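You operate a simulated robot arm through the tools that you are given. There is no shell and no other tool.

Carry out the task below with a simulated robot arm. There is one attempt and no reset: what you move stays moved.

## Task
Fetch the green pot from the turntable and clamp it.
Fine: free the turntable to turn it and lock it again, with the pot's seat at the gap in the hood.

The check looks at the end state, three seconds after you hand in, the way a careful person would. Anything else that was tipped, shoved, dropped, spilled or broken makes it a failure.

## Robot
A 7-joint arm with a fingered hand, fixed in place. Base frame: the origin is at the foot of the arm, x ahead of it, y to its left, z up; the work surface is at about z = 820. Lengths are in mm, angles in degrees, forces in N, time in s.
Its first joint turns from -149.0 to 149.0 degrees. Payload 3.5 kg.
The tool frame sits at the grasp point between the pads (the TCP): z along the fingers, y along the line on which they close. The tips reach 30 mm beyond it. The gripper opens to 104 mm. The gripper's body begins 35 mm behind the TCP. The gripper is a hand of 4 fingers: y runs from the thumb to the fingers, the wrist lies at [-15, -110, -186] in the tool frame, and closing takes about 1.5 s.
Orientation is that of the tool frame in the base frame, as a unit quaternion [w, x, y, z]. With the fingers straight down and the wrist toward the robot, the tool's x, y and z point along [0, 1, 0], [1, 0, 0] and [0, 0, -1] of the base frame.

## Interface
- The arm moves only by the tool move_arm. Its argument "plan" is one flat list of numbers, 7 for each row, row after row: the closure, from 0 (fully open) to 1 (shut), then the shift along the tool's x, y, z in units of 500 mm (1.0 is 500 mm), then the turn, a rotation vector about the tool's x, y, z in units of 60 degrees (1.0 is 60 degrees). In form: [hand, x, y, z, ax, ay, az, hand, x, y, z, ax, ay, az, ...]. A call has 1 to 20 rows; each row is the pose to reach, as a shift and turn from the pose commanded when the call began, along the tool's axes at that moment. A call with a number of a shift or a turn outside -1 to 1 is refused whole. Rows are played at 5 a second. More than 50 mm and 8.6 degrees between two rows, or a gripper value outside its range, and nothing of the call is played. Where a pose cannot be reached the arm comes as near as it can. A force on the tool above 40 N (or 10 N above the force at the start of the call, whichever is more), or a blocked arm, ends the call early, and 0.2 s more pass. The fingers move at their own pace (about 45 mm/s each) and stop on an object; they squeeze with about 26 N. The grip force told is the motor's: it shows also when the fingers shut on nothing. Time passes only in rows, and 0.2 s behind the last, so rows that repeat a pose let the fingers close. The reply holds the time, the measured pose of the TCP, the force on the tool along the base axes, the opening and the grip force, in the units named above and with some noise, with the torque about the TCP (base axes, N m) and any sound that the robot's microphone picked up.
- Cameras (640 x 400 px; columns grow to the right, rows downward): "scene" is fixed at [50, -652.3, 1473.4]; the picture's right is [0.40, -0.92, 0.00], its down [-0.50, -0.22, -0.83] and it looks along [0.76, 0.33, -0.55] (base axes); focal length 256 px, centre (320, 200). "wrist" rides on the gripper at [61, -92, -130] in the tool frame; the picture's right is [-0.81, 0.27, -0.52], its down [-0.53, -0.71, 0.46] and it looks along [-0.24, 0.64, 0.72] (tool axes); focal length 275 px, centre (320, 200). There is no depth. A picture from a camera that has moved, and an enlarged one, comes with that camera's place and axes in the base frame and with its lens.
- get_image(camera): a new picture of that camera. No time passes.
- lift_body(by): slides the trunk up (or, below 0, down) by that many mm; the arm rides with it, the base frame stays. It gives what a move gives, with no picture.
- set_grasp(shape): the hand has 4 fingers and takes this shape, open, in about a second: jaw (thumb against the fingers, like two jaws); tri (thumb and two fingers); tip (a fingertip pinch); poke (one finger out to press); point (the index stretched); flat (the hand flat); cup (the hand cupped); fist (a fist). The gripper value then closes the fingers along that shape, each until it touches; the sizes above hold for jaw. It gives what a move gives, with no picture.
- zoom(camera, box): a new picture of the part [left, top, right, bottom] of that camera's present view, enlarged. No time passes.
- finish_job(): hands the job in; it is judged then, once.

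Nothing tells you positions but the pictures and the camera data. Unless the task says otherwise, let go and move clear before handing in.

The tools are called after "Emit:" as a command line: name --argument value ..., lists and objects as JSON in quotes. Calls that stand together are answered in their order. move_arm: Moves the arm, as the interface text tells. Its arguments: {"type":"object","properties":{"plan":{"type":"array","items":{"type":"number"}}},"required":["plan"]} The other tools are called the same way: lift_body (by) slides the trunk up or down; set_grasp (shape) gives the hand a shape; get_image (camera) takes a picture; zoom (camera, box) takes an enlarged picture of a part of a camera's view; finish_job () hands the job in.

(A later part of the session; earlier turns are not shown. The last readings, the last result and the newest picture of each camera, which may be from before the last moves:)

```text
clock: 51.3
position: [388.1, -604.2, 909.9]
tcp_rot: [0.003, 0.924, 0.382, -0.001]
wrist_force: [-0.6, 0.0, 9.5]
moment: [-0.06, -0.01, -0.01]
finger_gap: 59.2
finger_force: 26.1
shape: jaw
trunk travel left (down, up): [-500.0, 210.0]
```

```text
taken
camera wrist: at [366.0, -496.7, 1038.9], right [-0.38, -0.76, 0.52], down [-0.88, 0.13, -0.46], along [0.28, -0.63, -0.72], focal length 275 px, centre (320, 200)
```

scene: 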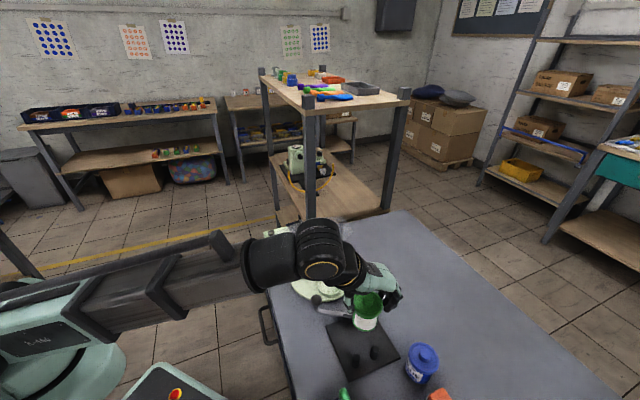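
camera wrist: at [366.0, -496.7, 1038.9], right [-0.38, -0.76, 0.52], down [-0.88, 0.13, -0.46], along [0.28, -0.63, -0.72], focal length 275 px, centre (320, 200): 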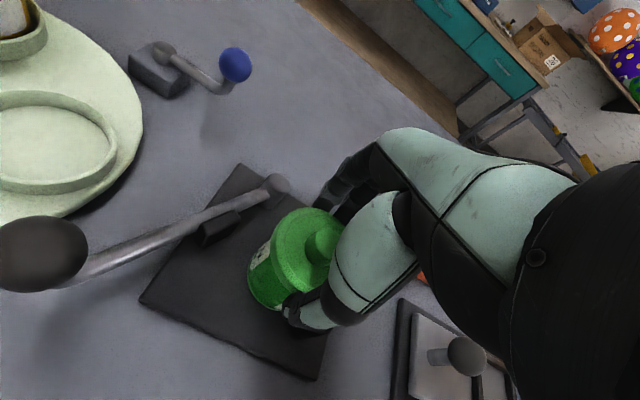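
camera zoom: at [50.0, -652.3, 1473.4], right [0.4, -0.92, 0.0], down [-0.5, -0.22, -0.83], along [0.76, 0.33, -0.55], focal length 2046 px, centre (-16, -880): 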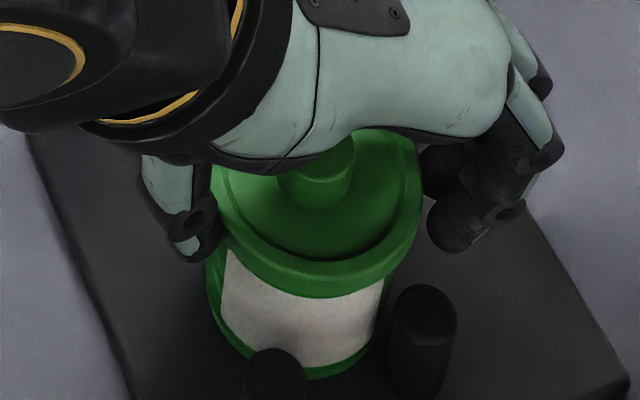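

The pot rests on the plate (about 10 N of contact force). I'll release it and rise straight up.

Emit:
move_arm --plan '[0.35, 0, 0, -0.002, 0, 0, 0, 0.2, 0, 0, -0.002, 0, 0, 0, 0, 0, 0, -0.002, 0, 0, 0, 0, 0, 0, -0.002, 0, 0, 0, 0, 0, 0, -0.002, 0, 0, 0, 0, 0, 0, -0.002, 0, 0, 0]'

Emit:
zoom --camera "scene" --box '[330, 310, 394, 360]'

```text
clock: 52.7
position: [386.9, -605.6, 909.3]
tcp_rot: [0.001, 0.924, 0.382, -0.001]
wrist_force: [-0.5, -0.2, -0.6]
moment: [-0.01, -0.05, 0.01]
finger_gap: 103.6
finger_force: 0.1
shape: jaw
trunk travel left (down, up): [-500.0, 210.0]
```

```text
8.00 times, centred on (362, 335) of scene
camera zoom: at [50.0, -652.3, 1473.4], right [0.4, -0.92, 0.0], down [-0.5, -0.22, -0.83], along [0.76, 0.33, -0.55], focal length 2046 px, centre (-16, -880)
```

zoom: 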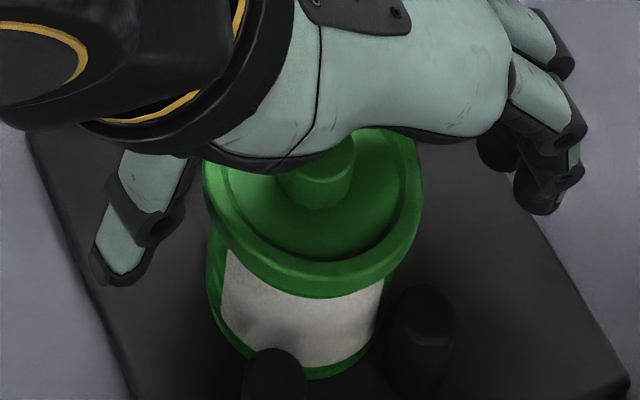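

Emit:
move_arm --plan '[0, 0, 0, -0.03, 0, 0, 0, 0, 0, 0, -0.08, 0, 0, 0, 0, 0, 0, -0.15, 0, 0, 0, 0, 0, 0, -0.22, 0, 0, 0, 0, 0, 0, -0.22, 0, 0, 0]'

Emit:
get_image --camera "wrist"

Emit:
zoom --camera "scene" --box '[310, 290, 422, 370]'

```text
clock: 53.9
position: [387.7, -605.3, 1020.7]
tcp_rot: [0.002, 0.924, 0.382, -0.001]
wrist_force: [-0.8, 0.6, -0.4]
moment: [-0.01, -0.02, 0.0]
finger_gap: 103.7
finger_force: 0.0
shape: jaw
trunk travel left (down, up): [-500.0, 210.0]
```

```text
taken
camera wrist: at [366.2, -497.1, 1149.3], right [-0.38, -0.77, 0.52], down [-0.88, 0.13, -0.46], along [0.28, -0.63, -0.72], focal length 275 px, centre (320, 200)
```

wrist: 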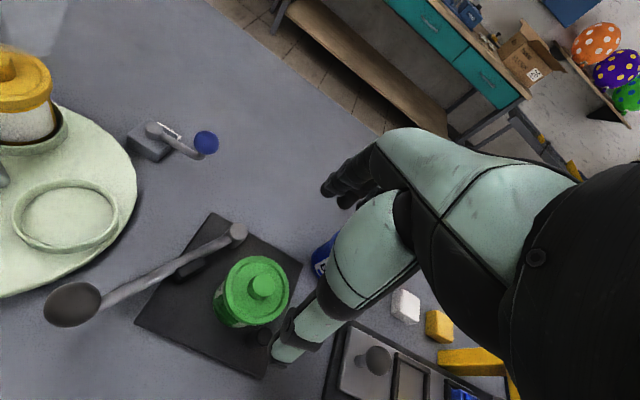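

```text
5.00 times, centred on (366, 330) of scene
camera zoom: at [50.0, -652.3, 1473.4], right [0.4, -0.92, 0.0], down [-0.5, -0.22, -0.83], along [0.76, 0.33, -0.55], focal length 1279 px, centre (90, -450)
```

zoom: 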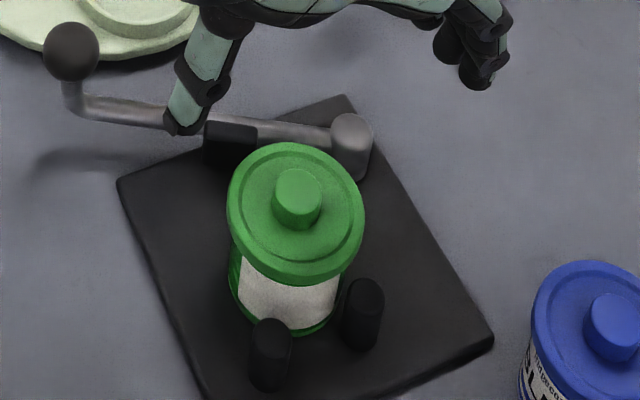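

The green pot stands upright on the plate just in front of the posts. Next I go above the clamp lever's ball at about (419,-478,897), turning the hand so it closes along the swing direction.

Emit:
move_arm --plan '[0, 0.0373, -0.0227, 0, 0, 0, -0.125, 0, 0.0747, -0.0453, 0, 0, 0, -0.25, 0, 0.112, -0.068, 0, 0, 0, -0.375, 0, 0.1493, -0.0907, 0, 0, 0, -0.5, 0, 0.1867, -0.1133, 0, 0, 0, -0.625, 0, 0.224, -0.136, 0, 0, 0, -0.75, 0, 0.224, -0.136, 0, 0, 0, -0.75]'

Emit:
get_image --camera "wrist"

Emit:
zoom --camera "scene" --box '[280, 260, 408, 360]'

```text
clock: 55.5
position: [419.4, -477.9, 1019.6]
tcp_rot: [0.0, 0.707, 0.707, -0.001]
wrist_force: [0.0, 0.4, -0.4]
moment: [0.0, 0.01, -0.01]
finger_gap: 103.7
finger_force: 0.0
shape: jaw
trunk travel left (down, up): [-500.0, 210.0]
```

```text
taken
camera wrist: at [327.7, -416.3, 1148.7], right [0.28, -0.81, 0.52], down [-0.71, -0.53, -0.45], along [0.64, -0.25, -0.72], focal length 275 px, centre (320, 200)
```

wrist: 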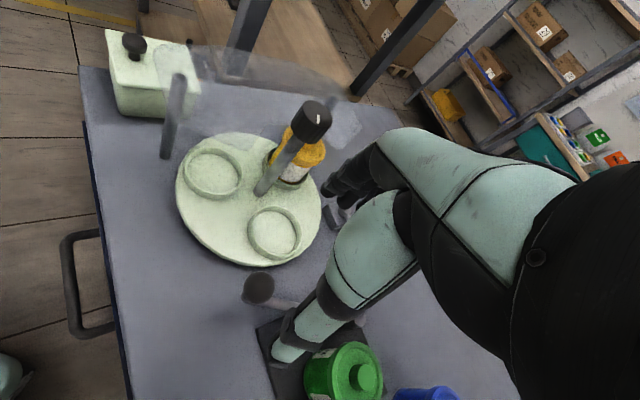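

```text
4.00 times, centred on (344, 310) of scene
camera zoom: at [50.0, -652.3, 1473.4], right [0.4, -0.92, 0.0], down [-0.5, -0.22, -0.83], along [0.76, 0.33, -0.55], focal length 1023 px, centre (224, -240)
```

zoom: 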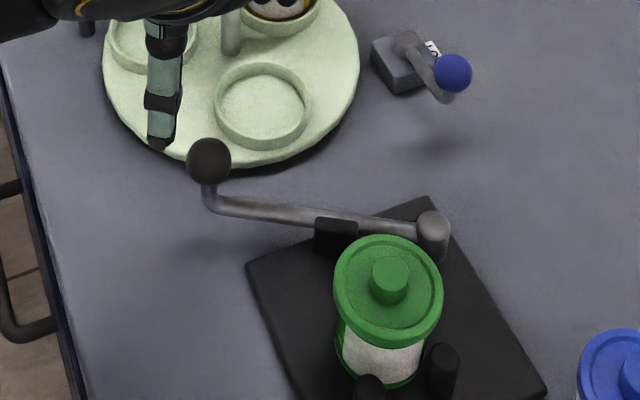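

Emit:
move_arm --plan '[0, 0, -0.003, 0.06, 0, 0, 0, 0, 0, -0.003, 0.12, 0, 0, 0, 0, 0, -0.003, 0.18, 0, 0, 0, 0, 0, -0.003, 0.227, 0, 0, 0, 0, 0, -0.003, 0.227, 0, 0, 0]'

Emit:
get_image --camera "wrist"

Emit:
zoom --camera "scene" --box '[280, 250, 408, 350]'

```text
clock: 56.7
position: [417.3, -478.1, 904.9]
tcp_rot: [0.001, 0.708, 0.707, -0.001]
wrist_force: [-0.9, -0.4, 0.1]
moment: [-0.04, 0.0, 0.0]
finger_gap: 103.6
finger_force: 0.0
shape: jaw
trunk travel left (down, up): [-500.0, 210.0]
```

```text
taken
camera wrist: at [326.3, -417.0, 1034.5], right [0.27, -0.81, 0.52], down [-0.71, -0.53, -0.45], along [0.64, -0.25, -0.72], focal length 275 px, centre (320, 200)
```

wrist: 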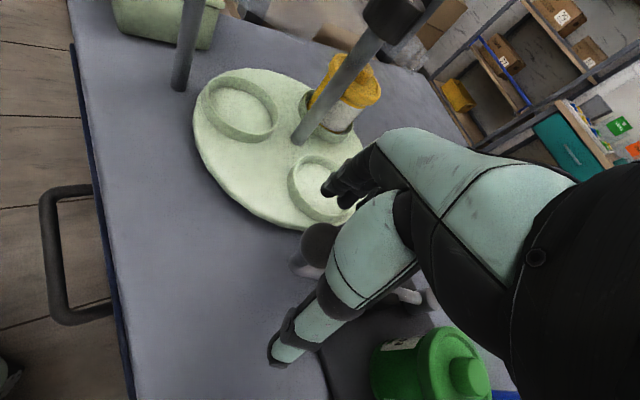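

```text
4.00 times, centred on (344, 300) of scene
camera zoom: at [50.0, -652.3, 1473.4], right [0.4, -0.92, 0.0], down [-0.5, -0.22, -0.83], along [0.76, 0.33, -0.55], focal length 1023 px, centre (224, -200)
```

zoom: 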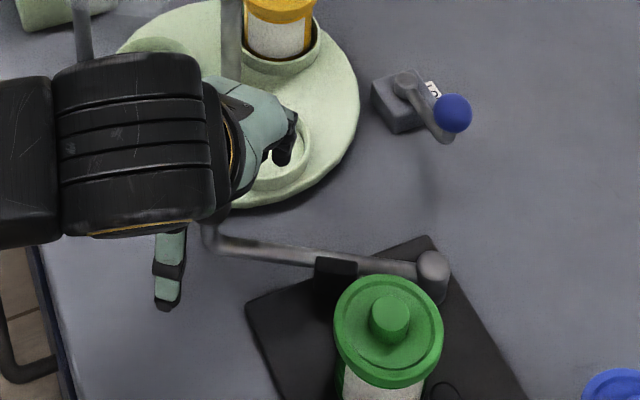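

Emit:
move_arm --plan '[0.3, 0.004, 0, 0, 0, 0, 0, 1, 0.004, 0, 0, 0, 0, 0, 1, 0.004, 0, 0, 0, 0, 0, 1, 0.004, 0, 0, 0, 0, 0, 1, 0.004, 0, 0, 0, 0, 0, 1, 0.004, 0, 0, 0, 0, 0, 1, 0.004, 0, 0, 0, 0, 0, 1, 0.004, 0, 0, 0, 0, 0]'

Emit:
get_image --camera "wrist"

```text
clock: 58.5
position: [417.2, -476.8, 904.9]
tcp_rot: [0.001, 0.707, 0.707, -0.002]
wrist_force: [-3.1, 1.6, -13.7]
moment: [0.03, 0.05, 0.05]
finger_gap: 15.9
finger_force: 26.1
shape: jaw
trunk travel left (down, up): [-500.0, 210.0]
```

```text
taken
camera wrist: at [326.1, -415.0, 1034.4], right [0.28, -0.81, 0.52], down [-0.71, -0.53, -0.45], along [0.64, -0.25, -0.73], focal length 275 px, centre (320, 200)
```

wrist: 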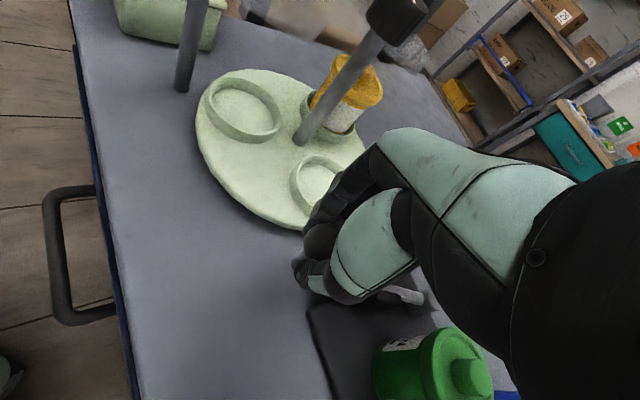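

The ball is held. I'll swing the clamp lever toward the pot in stages, watching the force.

Emit:
move_arm --plan '[1, -0.0034, -0.01, 0, 0, 0, -0.033, 1, -0.0068, -0.02, 0, 0, 0, -0.067, 1, -0.011, -0.0297, 0, 0, 0, -0.1, 1, -0.015, -0.0394, 0, 0, 0, -0.133, 1, -0.0197, -0.0488, 0, 0, 0, -0.167, 1, -0.0244, -0.0582, 0, 0, 0, -0.2, 1, -0.0244, -0.0582, 0, 0, 0, -0.2]'

Emit:
zoom --camera "scene" --box '[280, 270, 408, 370]'

```text
clock: 60.1
position: [387.7, -488.7, 905.5]
tcp_rot: [0.0, 0.63, 0.776, -0.001]
wrist_force: [-3.5, 4.8, -21.3]
moment: [0.09, 0.08, 0.08]
finger_gap: 15.9
finger_force: 25.4
shape: jaw
trunk travel left (down, up): [-500.0, 210.0]
```

```text
4.00 times, centred on (344, 320) of scene
camera zoom: at [50.0, -652.3, 1473.4], right [0.4, -0.92, 0.0], down [-0.5, -0.22, -0.83], along [0.76, 0.33, -0.55], focal length 1023 px, centre (224, -280)
```

zoom: 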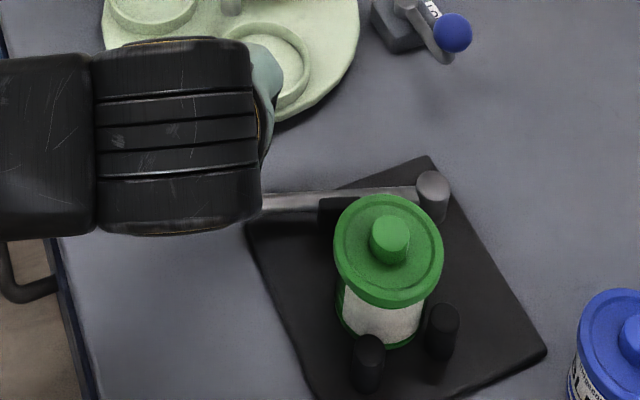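

Emit:
move_arm --plan '[1, -0.0034, -0.01, 0, 0, 0, -0.033, 1, -0.0068, -0.02, 0, 0, 0, -0.067, 1, -0.011, -0.0297, 0, 0, 0, -0.1, 1, -0.015, -0.0393, 0, 0, 0, -0.133, 1, -0.0197, -0.0488, 0, 0, 0, -0.167, 1, -0.0246, -0.058, 0, 0, 0, -0.2, 1, -0.0246, -0.058, 0, 0, 0, -0.2]'

Emit:
zoom --camera "scene" --box '[280, 270, 408, 370]'

```text
clock: 61.7
position: [361.7, -505.9, 905.2]
tcp_rot: [0.0, 0.546, 0.838, -0.001]
wrist_force: [-8.3, 7.1, -25.3]
moment: [0.1, 0.12, 0.08]
finger_gap: 15.3
finger_force: 25.9
shape: jaw
trunk travel left (down, up): [-500.0, 210.0]
```

```text
4.00 times, centred on (344, 320) of scene
camera zoom: at [50.0, -652.3, 1473.4], right [0.4, -0.92, 0.0], down [-0.5, -0.22, -0.83], along [0.76, 0.33, -0.55], focal length 1023 px, centre (224, -280)
```

zoom: 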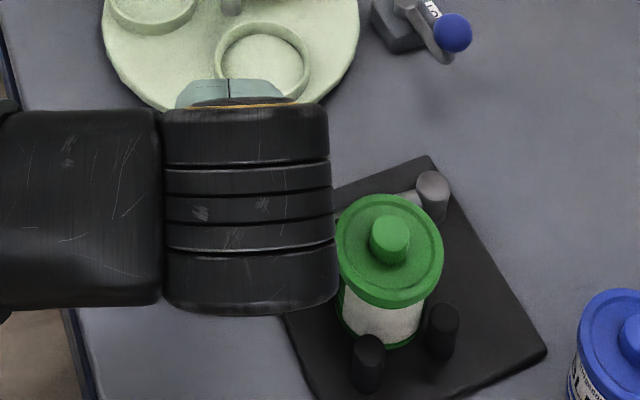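

Emit:
move_arm --plan '[1, -0.0034, -0.01, 0, 0, 0, -0.025, 1, -0.0067, -0.02, 0, 0, 0, -0.05, 1, -0.011, -0.0297, 0, 0, 0, -0.075, 1, -0.015, -0.0394, 0, 0, 0, -0.1, 1, -0.015, -0.0394, 0, 0, 0, -0.1]'

Emit:
zoom --camera "scene" --box '[280, 290, 408, 370]'

Emit:
get_image --camera "wrist"

```text
clock: 62.9
position: [347.7, -521.1, 905.4]
tcp_rot: [0.001, 0.5, 0.866, -0.001]
wrist_force: [-1.7, 15.2, -26.6]
moment: [0.2, 0.03, 0.16]
finger_gap: 15.0
finger_force: 26.2
shape: jaw
trunk travel left (down, up): [-500.0, 210.0]
```

```text
5.00 times, centred on (344, 330) of scene
camera zoom: at [50.0, -652.3, 1473.4], right [0.4, -0.92, 0.0], down [-0.5, -0.22, -0.83], along [0.76, 0.33, -0.55], focal length 1279 px, centre (200, -450)
```

zoom: 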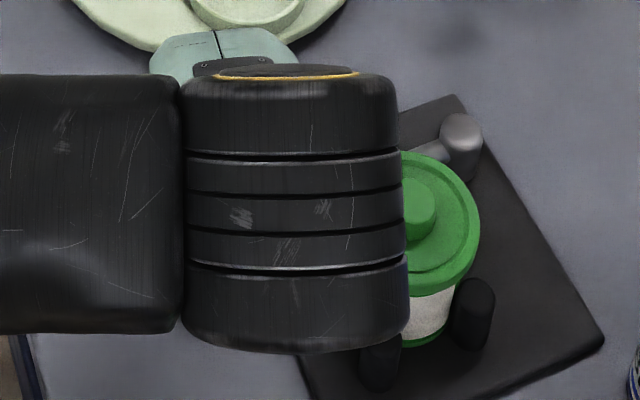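

```text
taken
camera wrist: at [238.8, -513.6, 1035.4], right [0.64, -0.56, 0.52], down [-0.35, -0.82, -0.45], along [0.68, 0.11, -0.73], focal length 275 px, centre (320, 200)
```

wrist: 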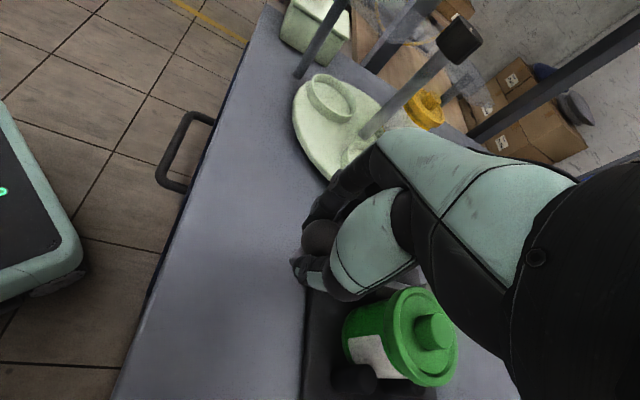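

Emit:
move_arm --plan '[1, -0.0027, -0.007, 0, 0, 0, -0.017, 1, -0.0053, -0.0142, 0, 0, 0, -0.033, 1, -0.008, -0.0213, 0, 0, 0, -0.05, 1, -0.008, -0.0213, 0, 0, 0, -0.05]'

Emit:
zoom --camera "scene" --box '[280, 290, 408, 370]'

Emit:
zoom --camera "wrist" --box '[290, 220, 482, 400]'

```text
clock: 63.9
position: [342.4, -528.7, 905.6]
tcp_rot: [0.0, 0.477, 0.879, -0.002]
wrist_force: [12.5, 26.5, -24.0]
moment: [0.26, -0.06, 0.22]
finger_gap: 15.0
finger_force: 26.1
shape: jaw
trunk travel left (down, up): [-500.0, 210.0]
```

```text
5.00 times, centred on (344, 330) of scene
camera zoom: at [50.0, -652.3, 1473.4], right [0.4, -0.92, 0.0], down [-0.5, -0.22, -0.83], along [0.76, 0.33, -0.55], focal length 1279 px, centre (200, -450)
```

zoom: 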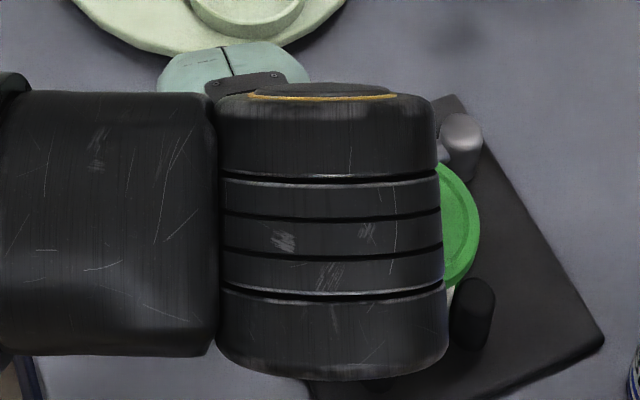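

```text
2.22 times, centred on (386, 310) of wrist
camera zoom: at [232.5, -527.4, 1035.7], right [0.67, -0.53, 0.52], down [-0.31, -0.84, -0.45], along [0.67, 0.14, -0.73], focal length 612 px, centre (173, -44)
```

zoom: 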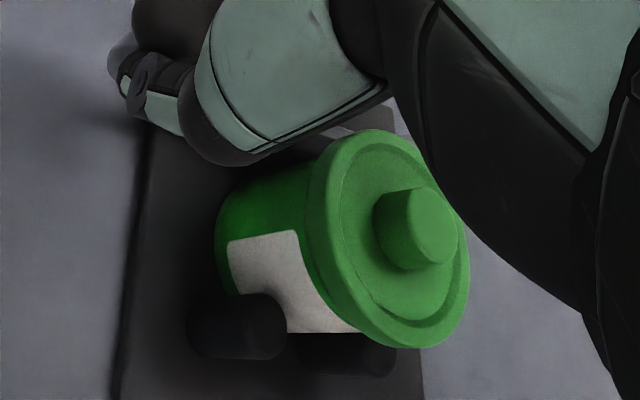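

The lever now presses back at about 29 N and the pot has been pushed up against both posts. I'll press slightly further to seat it firmly.

Emit:
move_arm --plan '[1, -0.0009, -0.0024, 0, 0, 0, 0, 1, -0.0017, -0.0047, 0, 0, 0, 0, 1, -0.0017, -0.0047, 0, 0, 0, 0]'

Emit:
zoom --camera "wrist" --box '[290, 220, 482, 400]'

```text
clock: 64.7
position: [340.2, -530.4, 905.3]
tcp_rot: [0.0, 0.477, 0.879, -0.002]
wrist_force: [16.0, 27.8, -20.5]
moment: [0.3, -0.06, 0.24]
finger_gap: 15.7
finger_force: 26.4
shape: jaw
trunk travel left (down, up): [-500.0, 210.0]
```

```text
2.22 times, centred on (386, 310) of wrist
camera zoom: at [230.6, -529.3, 1035.9], right [0.67, -0.53, 0.52], down [-0.31, -0.84, -0.45], along [0.67, 0.14, -0.73], focal length 612 px, centre (173, -44)
```

zoom: 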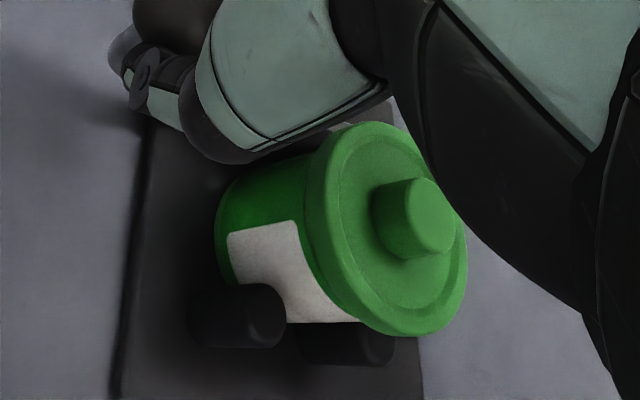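

Emit:
move_arm --plan '[1, -0.0009, -0.0024, 0, 0, 0, 0, 1, -0.0019, -0.0052, 0, 0, 0, 0, 1, -0.0019, -0.0052, 0, 0, 0, 0]'

Emit:
zoom --camera "wrist" --box '[290, 220, 482, 400]'

Emit:
zoom --camera "scene" --box '[300, 300, 428, 380]'

```text
clock: 65.5
position: [338.7, -533.1, 906.2]
tcp_rot: [-0.001, 0.477, 0.879, -0.003]
wrist_force: [19.4, 29.1, -17.1]
moment: [0.22, -0.1, 0.23]
finger_gap: 28.7
finger_force: 26.5
shape: jaw
trunk travel left (down, up): [-500.0, 210.0]
```

```text
2.22 times, centred on (386, 310) of wrist
camera zoom: at [228.7, -531.3, 1036.0], right [0.67, -0.53, 0.52], down [-0.31, -0.84, -0.45], along [0.67, 0.14, -0.73], focal length 612 px, centre (173, -44)
```

zoom: 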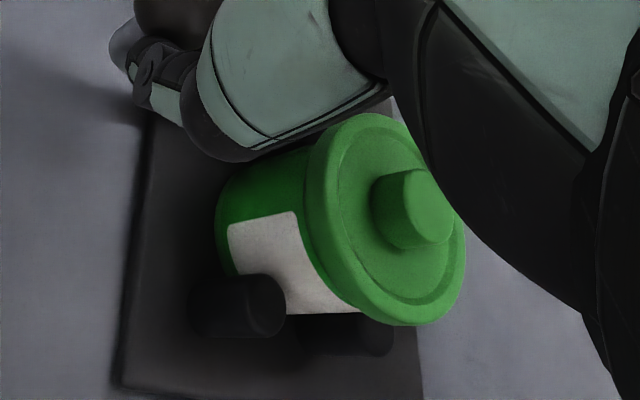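

```text
5.00 times, centred on (364, 340) of scene
camera zoom: at [50.0, -652.3, 1473.4], right [0.4, -0.92, 0.0], down [-0.5, -0.22, -0.83], along [0.76, 0.33, -0.55], focal length 1279 px, centre (100, -500)
```

zoom: 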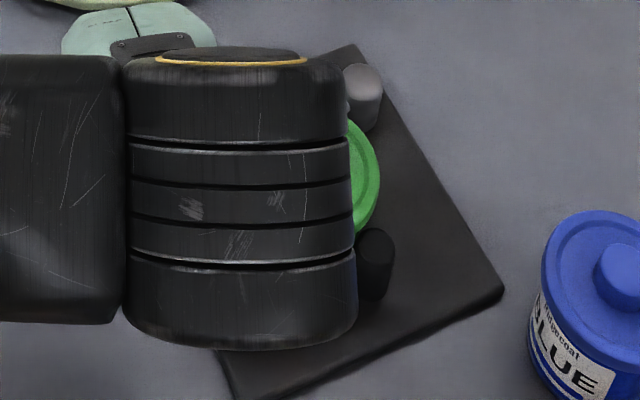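

The fingers are now being forced open rather than the lever moving, so the pot is tight against the posts. I'll open the hand, leave the lever where it is and check that it stays.

Emit:
move_arm --plan '[0.6, 0, 0, 0, 0, 0, 0, 0.3, 0, 0, 0, 0, 0, 0, 0.2, 0, 0, 0, 0, 0, 0, 0.2, 0, 0, 0, 0, 0, 0, 0.2, 0, 0, 0, 0, 0, 0]'

Emit:
zoom --camera "wrist" --box '[260, 200, 452, 380]'

```text
clock: 66.7
position: [336.0, -535.2, 905.4]
tcp_rot: [0.001, 0.478, 0.878, -0.002]
wrist_force: [0.6, 0.8, 0.4]
moment: [0.01, 0.0, 0.04]
finger_gap: 83.0
finger_force: 0.1
shape: jaw
trunk travel left (down, up): [-500.0, 210.0]
```

```text
2.22 times, centred on (356, 290) of wrist
camera zoom: at [226.5, -532.8, 1035.9], right [0.67, -0.53, 0.52], down [-0.31, -0.84, -0.45], along [0.67, 0.14, -0.73], focal length 612 px, centre (240, 0)
```

zoom: 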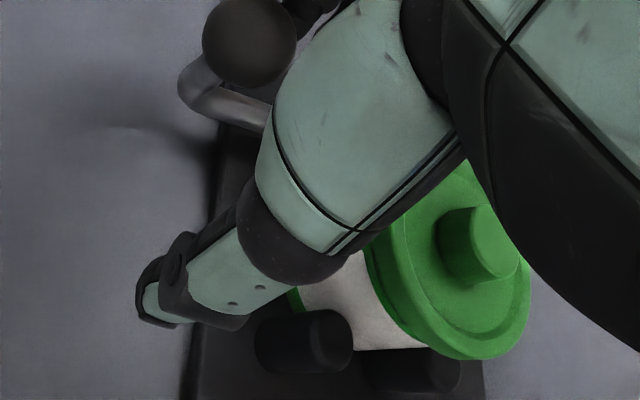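

Emit:
move_arm --plan '[0.2, 0, 0, -0.03, 0, 0, 0, 0.2, 0, 0, -0.1, 0, 0, 0, 0.1, 0, 0, -0.18, 0, 0, 0, 0, 0, 0, -0.26, 0, 0, 0, 0, 0, 0, -0.32, 0, 0, 0, 0, 0, 0, -0.32, 0, 0, 0]'

Emit:
get_image --camera "wrist"

Emit:
get_image --camera "scene"

```text
clock: 67.8
position: [336.9, -534.5, 1026.3]
tcp_rot: [0.004, 0.476, 0.879, -0.003]
wrist_force: [7.8, -24.9, 18.4]
moment: [3.48, 3.21, 2.91]
finger_gap: 103.5
finger_force: 0.0
shape: jaw
trunk travel left (down, up): [-500.0, 210.0]
stopped in row 5: the force on the tool passed its limit at 87 N (the readings are from after the stop); the commanded pose is now the measured one
```

```text
taken
camera wrist: at [227.0, -532.8, 1157.0], right [0.67, -0.52, 0.53], down [-0.3, -0.84, -0.45], along [0.68, 0.14, -0.72], focal length 275 px, centre (320, 200)
```

wrist: 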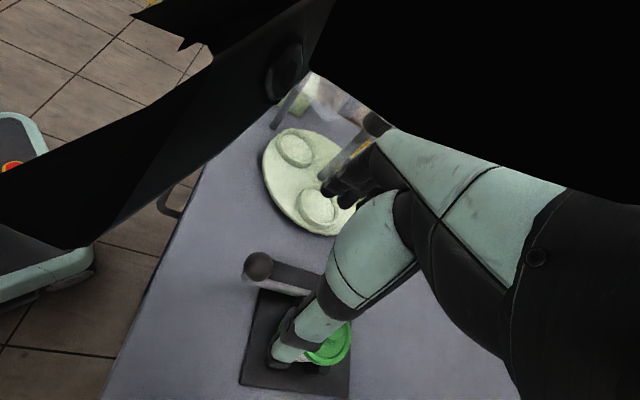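

```text
taken
```

scene: 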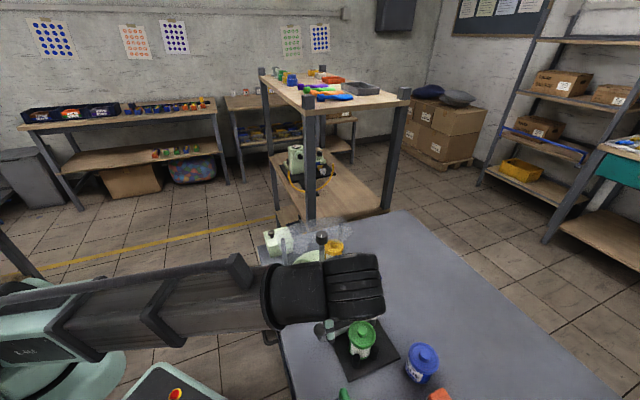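

Lifting with that hand angle made the arm bump against itself, so I'll back down slightly and turn the wrist back while moving away from the base.

Emit:
move_arm --plan '[0, 0, 0, 0.015, 0, 0, 0, 0, 0, 0, 0.03, 0, 0, 0, 0, -0.0077, 0.0232, 0.03, 0, 0, 0.11, 0, -0.0154, 0.0463, 0.03, 0, 0, 0.22, 0, -0.0231, 0.0695, 0.03, 0, 0, 0.33, 0, -0.0308, 0.0926, 0.03, 0, 0, 0.44, 0, -0.0385, 0.1158, 0.03, 0, 0, 0.55, 0, -0.0385, 0.1158, 0.03, 0, 0, 0.55]'

Emit:
get_image --camera "wrist"

Emit:
get_image --camera "scene"

```text
clock: 68.5
position: [345.3, -531.8, 1013.8]
tcp_rot: [0.007, 0.509, 0.861, -0.005]
wrist_force: [1.2, -1.6, -0.6]
moment: [0.26, 0.31, 0.24]
finger_gap: 103.7
finger_force: 0.0
shape: jaw
trunk travel left (down, up): [-500.0, 210.0]
stopped in row 3: the force on the tool passed its limit at 125 N (the readings are from after the stop); the commanded pose is now the measured one
```

```text
taken
camera wrist: at [235.5, -521.7, 1141.8], right [0.63, -0.57, 0.53], down [-0.36, -0.82, -0.44], along [0.69, 0.09, -0.72], focal length 275 px, centre (320, 200)
```

wrist: 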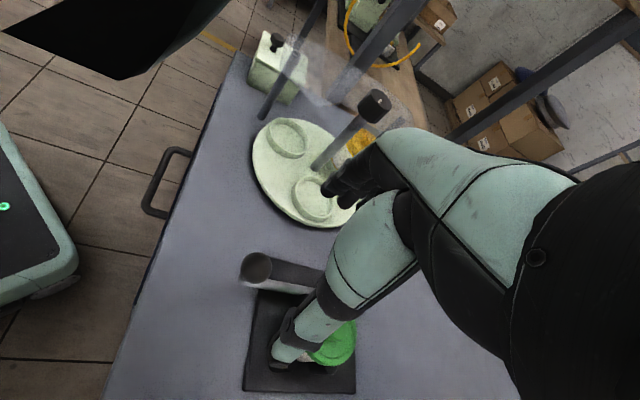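

```text
taken
```

scene: 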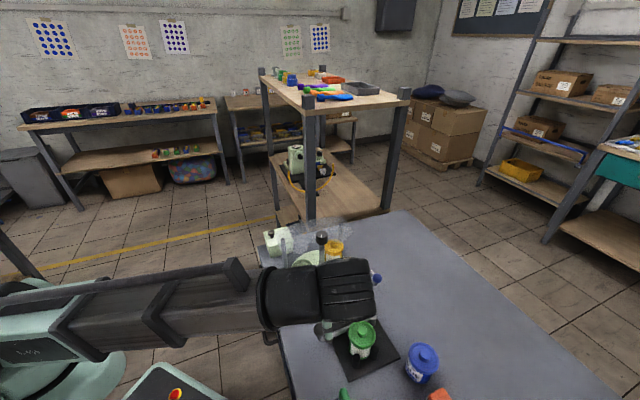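

Emit:
move_arm --plan '[0, -0.0053, 0.0202, 0, 0, 0, 0.06, 0, -0.0106, 0.0405, 0, 0, 0, 0.15, 0, -0.0158, 0.0607, 0, 0, 0, 0.25, 0, -0.0211, 0.081, 0, 0, 0, 0.36, 0, -0.0264, 0.1012, 0, 0, 0, 0.48, 0, -0.0264, 0.1012, 0, 0, 0, 0.48]'

Emit:
get_image --camera "wrist"

Emit:
zoom --camera "scene" --box '[290, 290, 418, 380]'

```text
clock: 68.9
position: [349.0, -531.7, 1013.3]
tcp_rot: [0.008, 0.518, 0.856, -0.007]
wrist_force: [-0.3, -0.2, -0.3]
moment: [0.0, 0.01, 0.03]
finger_gap: 103.8
finger_force: 0.0
shape: jaw
trunk travel left (down, up): [-500.0, 210.0]
stopped in row 1: the force on the tool passed its limit at 60 N (the readings are from after the stop); the commanded pose is now the measured one
```

```text
taken
camera wrist: at [239.3, -518.2, 1141.5], right [0.62, -0.58, 0.53], down [-0.38, -0.81, -0.44], along [0.69, 0.07, -0.72], focal length 275 px, centre (320, 200)
```

wrist: 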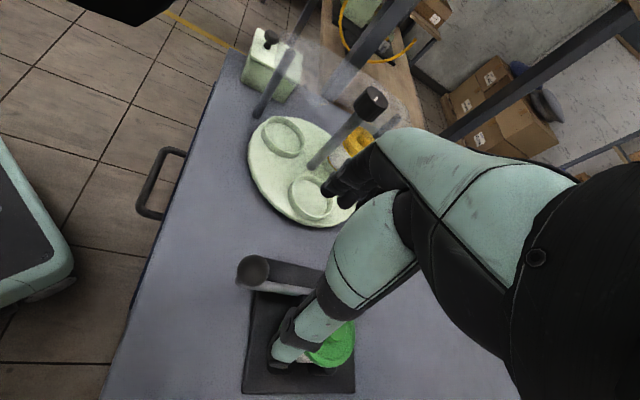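

```text
4.44 times, centred on (354, 335) of scene
camera zoom: at [50.0, -652.3, 1473.4], right [0.4, -0.92, 0.0], down [-0.5, -0.22, -0.83], along [0.76, 0.33, -0.55], focal length 1136 px, centre (169, -400)
```

zoom: 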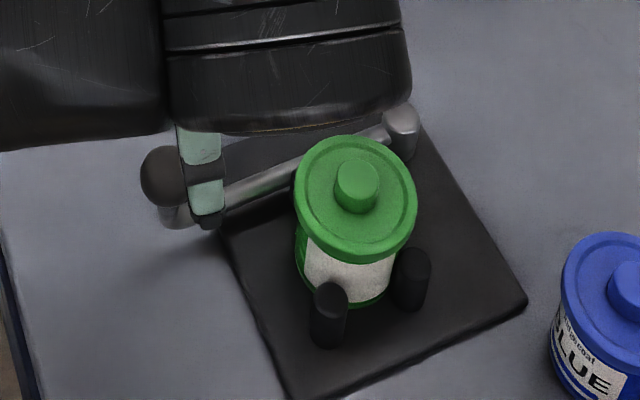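

Emit:
move_arm --plan '[0, -0.002, 0.008, 0, 0, 0, 0.03, 0, -0.004, 0.016, 0, 0, 0, 0.06, 0, -0.006, 0.024, 0, 0, 0, 0.09, 0, -0.008, 0.032, 0, 0, 0, 0.13, 0, -0.01, 0.042, 0, 0, 0, 0.17, 0, -0.01, 0.042, 0, 0, 0, 0.17]'

Emit:
get_image --camera "scene"

```text
clock: 70.3
position: [370.7, -525.4, 1011.6]
tcp_rot: [0.008, 0.592, 0.806, -0.006]
wrist_force: [0.4, 0.3, 0.1]
moment: [-0.02, -0.02, 0.03]
finger_gap: 103.7
finger_force: 0.0
shape: jaw
trunk travel left (down, up): [-500.0, 210.0]
```

```text
taken
```

scene: 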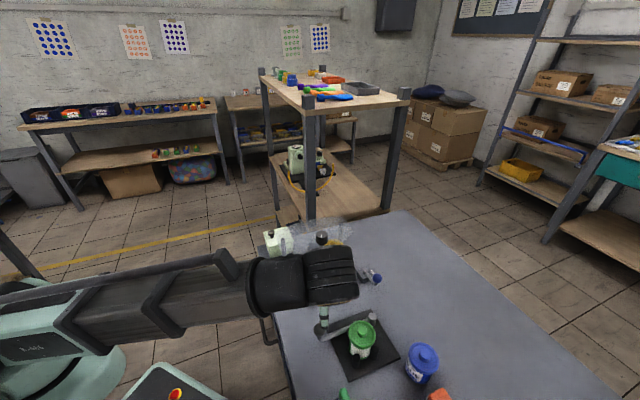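

Emit:
zoom --camera "scene" --box '[304, 300, 416, 380]'

Emit:
get_image --camera "wrist"

```text
5.00 times, centred on (360, 340) of scene
camera zoom: at [50.0, -652.3, 1473.4], right [0.4, -0.92, 0.0], down [-0.5, -0.22, -0.83], along [0.76, 0.33, -0.55], focal length 1279 px, centre (120, -500)
```

zoom: 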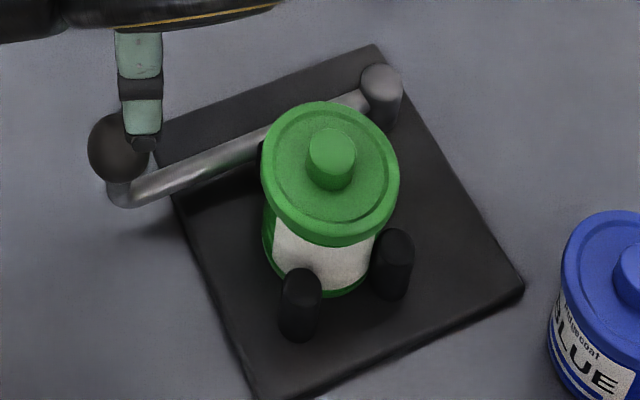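

```text
taken
camera wrist: at [264.4, -493.3, 1141.0], right [0.5, -0.68, 0.53], down [-0.52, -0.73, -0.44], along [0.69, -0.05, -0.72], focal length 275 px, centre (320, 200)
```

wrist: 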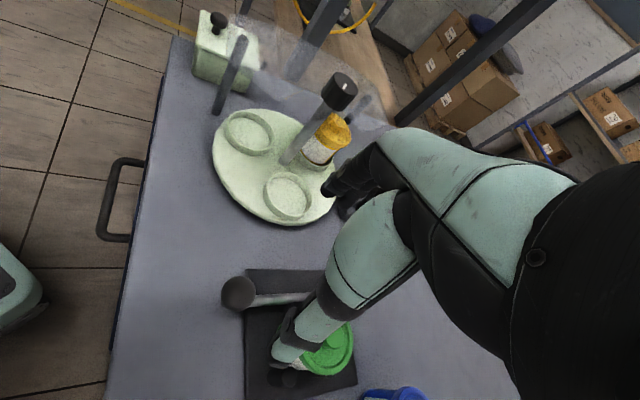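

Emit:
move_arm --plan '[0, 0.0117, 0.0157, -0.005, 0, 0, 0.12, 0, 0.0233, 0.0314, -0.01, 0, 0, 0.25, 0, 0.035, 0.0471, -0.015, 0, 0, 0.38, 0, 0.0466, 0.0629, -0.02, 0, 0, 0.51, 0, 0.0583, 0.0786, -0.025, 0, 0, 0.64, 0, 0.07, 0.0943, -0.03, 0, 0, 0.77, 0, 0.0816, 0.11, -0.03, 0, 0, 0.9, 0, 0.0816, 0.11, -0.03, 0, 0, 0.9]'

Emit:
get_image --camera "wrist"

Emit:
zoom --camera "scene" --box '[304, 300, 416, 380]'

```text
clock: 72.1
position: [410.4, -469.8, 1027.2]
tcp_rot: [0.01, 0.893, 0.45, -0.002]
wrist_force: [-0.4, -0.2, -0.4]
moment: [-0.01, -0.01, -0.01]
finger_gap: 103.7
finger_force: 0.1
shape: jaw
trunk travel left (down, up): [-500.0, 210.0]
```

```text
taken
camera wrist: at [373.4, -364.5, 1154.2], right [-0.27, -0.8, 0.53], down [-0.89, -0.01, -0.46], along [0.38, -0.59, -0.71], focal length 275 px, centre (320, 200)
```

wrist: 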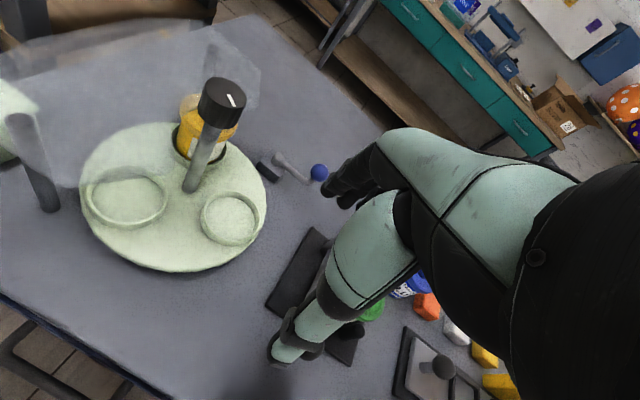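

```text
5.00 times, centred on (360, 340) of scene
camera zoom: at [50.0, -652.3, 1473.4], right [0.4, -0.92, 0.0], down [-0.5, -0.22, -0.83], along [0.76, 0.33, -0.55], focal length 1279 px, centre (120, -500)
```

zoom: 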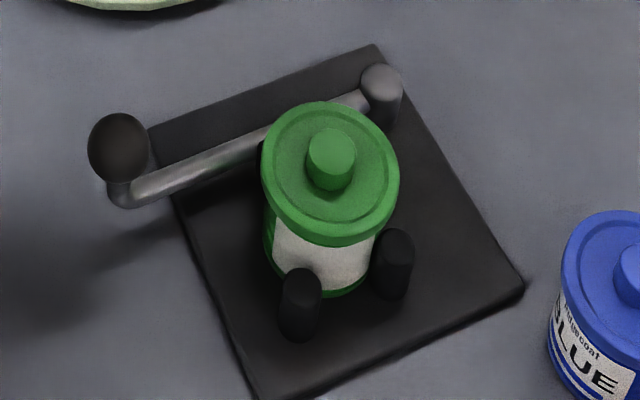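

Emit:
zoom --camera "scene" --box '[348, 335, 396, 375]'

Emit:
zoom --camera "scene" --box '[330, 305, 394, 345]'

```text
10.00 times, centred on (372, 355) of scene
camera zoom: at [50.0, -652.3, 1473.4], right [0.4, -0.92, 0.0], down [-0.5, -0.22, -0.83], along [0.76, 0.33, -0.55], focal length 2557 px, centre (-200, -1350)
```

zoom: 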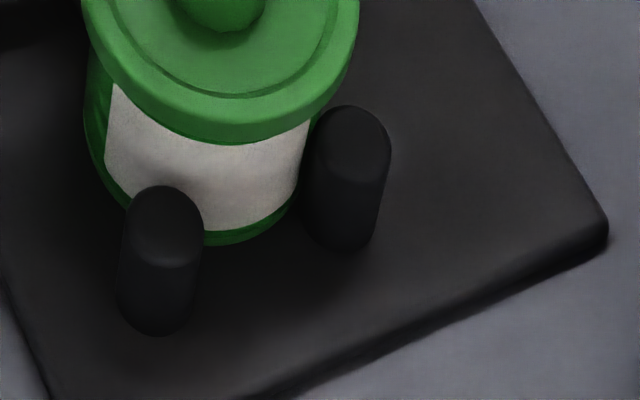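

```text
10.00 times, centred on (362, 325) of scene
camera zoom: at [50.0, -652.3, 1473.4], right [0.4, -0.92, 0.0], down [-0.5, -0.22, -0.83], along [0.76, 0.33, -0.55], focal length 2557 px, centre (-100, -1050)
```

zoom: 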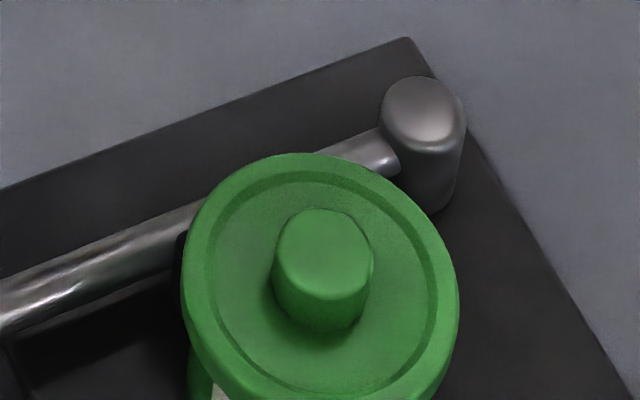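

The pot appears snug against both posts. I'll climb back to the starting height for a clear top-down look at the pad and lever.

Emit:
move_arm --plan '[0, -0.012, 0.0045, -0.0793, 0, 0, -0.076, 0, -0.024, 0.009, -0.1585, 0, 0, -0.152, 0, -0.036, 0.0135, -0.2378, 0, 0, -0.228, 0, -0.048, 0.018, -0.317, 0, 0, -0.304, 0, -0.06, 0.0225, -0.396, 0, 0, -0.38, 0, -0.072, 0.027, -0.4755, 0, 0, -0.456, 0, -0.084, 0.0315, -0.555, 0, 0, -0.532, 0, -0.096, 0.036, -0.634, 0, 0, -0.608, 0, -0.096, 0.036, -0.634, 0, 0, -0.608]'

Emit:
get_image --camera "wrist"

Emit:
get_image --camera "scene"

```text
clock: 74.1
position: [393.9, -513.1, 1345.3]
tcp_rot: [0.007, 0.707, 0.707, -0.005]
wrist_force: [-0.4, -0.2, 0.3]
moment: [0.01, 0.0, -0.01]
finger_gap: 103.6
finger_force: 0.0
shape: jaw
trunk travel left (down, up): [-500.0, 210.0]
```

```text
taken
camera wrist: at [301.0, -450.2, 1473.0], right [0.27, -0.8, 0.53], down [-0.71, -0.54, -0.45], along [0.65, -0.26, -0.72], focal length 275 px, centre (320, 200)
```

wrist: 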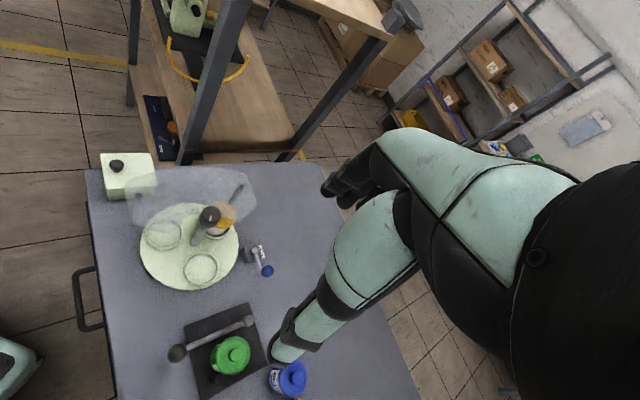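

```text
taken
```

scene: 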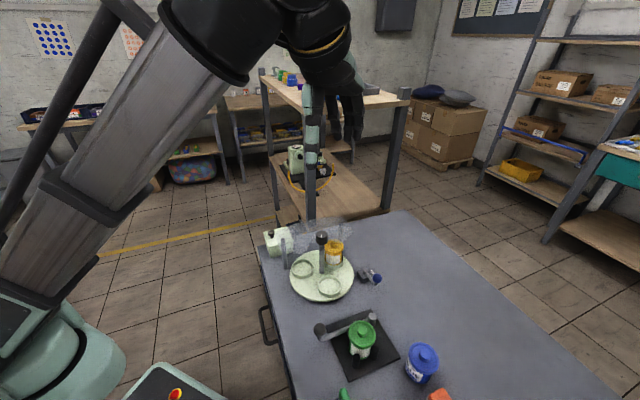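

Emit:
zoom --camera "wrist" --box '[160, 300, 288, 400]'

Emit:
zoom --camera "wrist" --box '[200, 310, 264, 350]'

Emit:
zoom --camera "scene" --box '[304, 300, 416, 380]'

```text
4.00 times, centred on (224, 350) of wrist
camera zoom: at [301.0, -450.2, 1473.0], right [0.27, -0.8, 0.53], down [-0.71, -0.54, -0.45], along [0.65, -0.26, -0.72], focal length 1101 px, centre (704, -400)
```

zoom: 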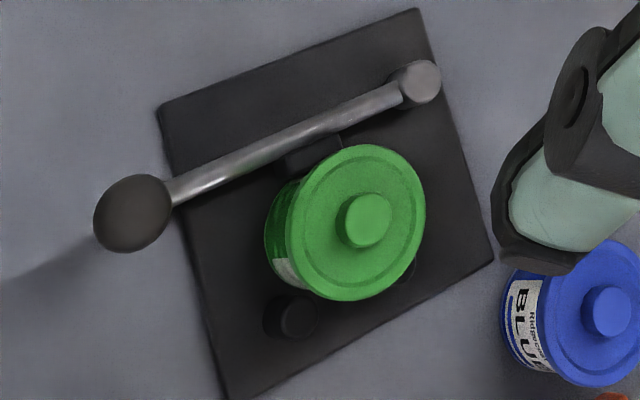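

```text
10.00 times, centred on (232, 330) of wrist
camera zoom: at [301.0, -450.2, 1473.0], right [0.27, -0.8, 0.53], down [-0.71, -0.54, -0.45], along [0.65, -0.26, -0.72], focal length 2753 px, centre (1200, -1100)
```

zoom: 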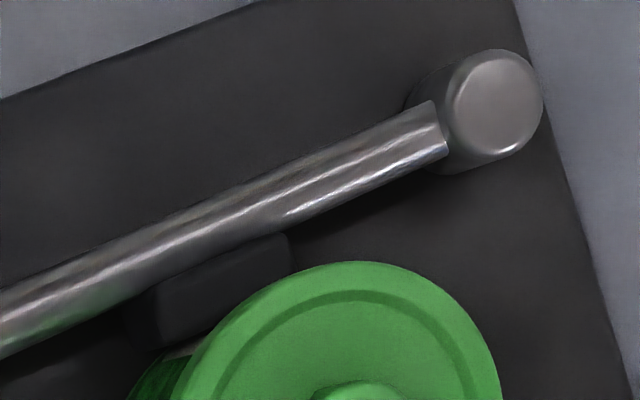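

```text
5.00 times, centred on (360, 340) of scene
camera zoom: at [50.0, -652.3, 1473.4], right [0.4, -0.92, 0.0], down [-0.5, -0.22, -0.83], along [0.76, 0.33, -0.55], focal length 1279 px, centre (120, -500)
```

zoom: 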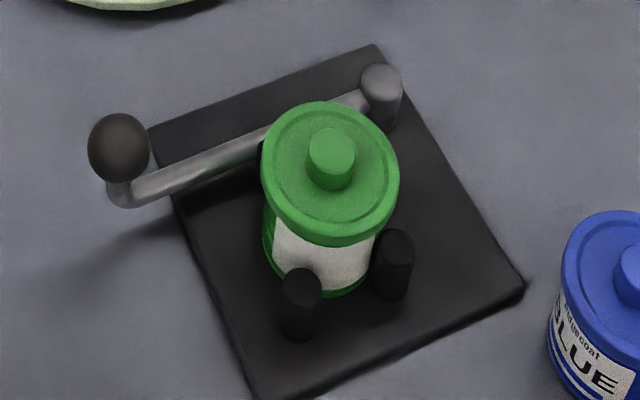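

Emit:
zoom --camera "scene" --box '[250, 210, 410, 310]'

Emit:
zoom --camera "wrist" --box '[90, 140, 330, 290]'

Emit:
zoom --camera "scene" --box '[320, 340, 416, 400]'

```text
4.00 times, centred on (330, 260) of scene
camera zoom: at [50.0, -652.3, 1473.4], right [0.4, -0.92, 0.0], down [-0.5, -0.22, -0.83], along [0.76, 0.33, -0.55], focal length 1023 px, centre (280, -40)
```

zoom: 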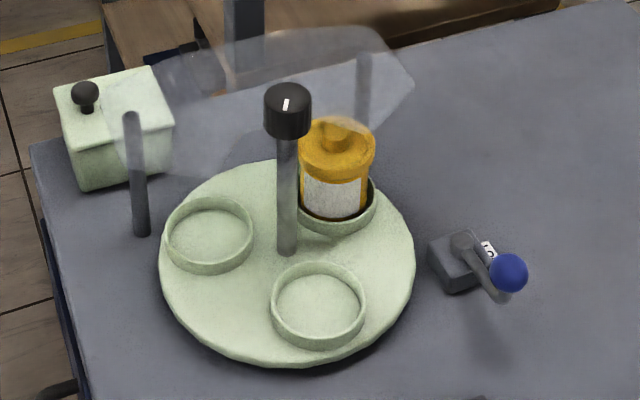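

```text
2.67 times, centred on (210, 215) of wrist
camera zoom: at [301.0, -450.2, 1473.0], right [0.27, -0.8, 0.53], down [-0.71, -0.54, -0.45], along [0.65, -0.26, -0.72], focal length 734 px, centre (613, 160)
```

zoom: 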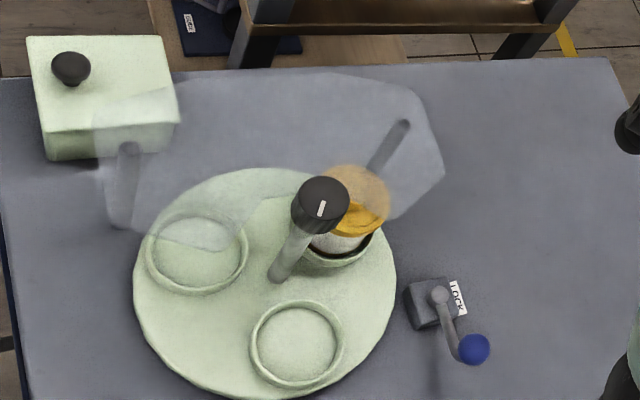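

```text
6.67 times, centred on (368, 370) of scene
camera zoom: at [50.0, -652.3, 1473.4], right [0.4, -0.92, 0.0], down [-0.5, -0.22, -0.83], along [0.76, 0.33, -0.55], focal length 1705 px, centre (0, -933)
```

zoom: 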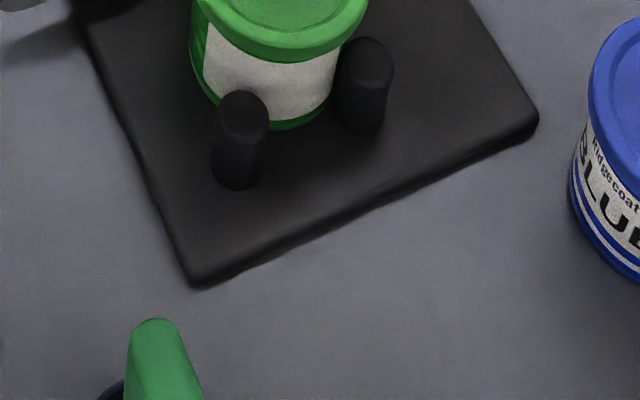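

Emit:
zoom --camera "wrist" --box '[208, 328, 240, 348]'

Emit:
zoom --camera "scene" --box '[336, 318, 376, 343]'

```text
16.00 times, centred on (224, 338) of wrist
camera zoom: at [301.0, -450.2, 1473.0], right [0.27, -0.8, 0.53], down [-0.71, -0.54, -0.45], along [0.65, -0.26, -0.72], focal length 4404 px, centre (1856, -2008)
```

zoom: 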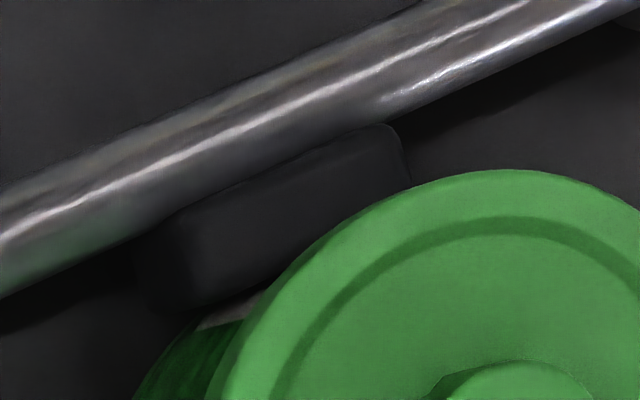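

```text
16.00 times, centred on (356, 330) of scene
camera zoom: at [50.0, -652.3, 1473.4], right [0.4, -0.92, 0.0], down [-0.5, -0.22, -0.83], along [0.76, 0.33, -0.55], focal length 4091 px, centre (-256, -1888)
```

zoom: 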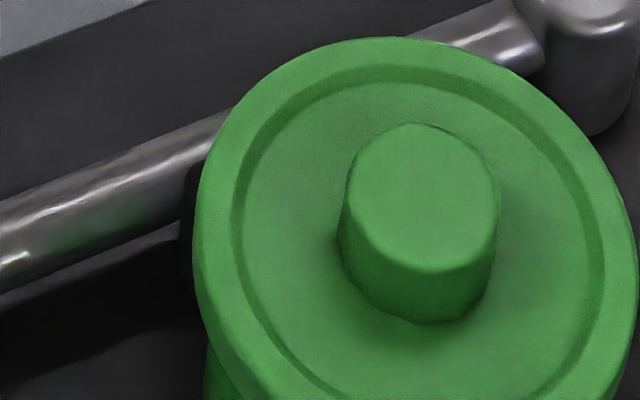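

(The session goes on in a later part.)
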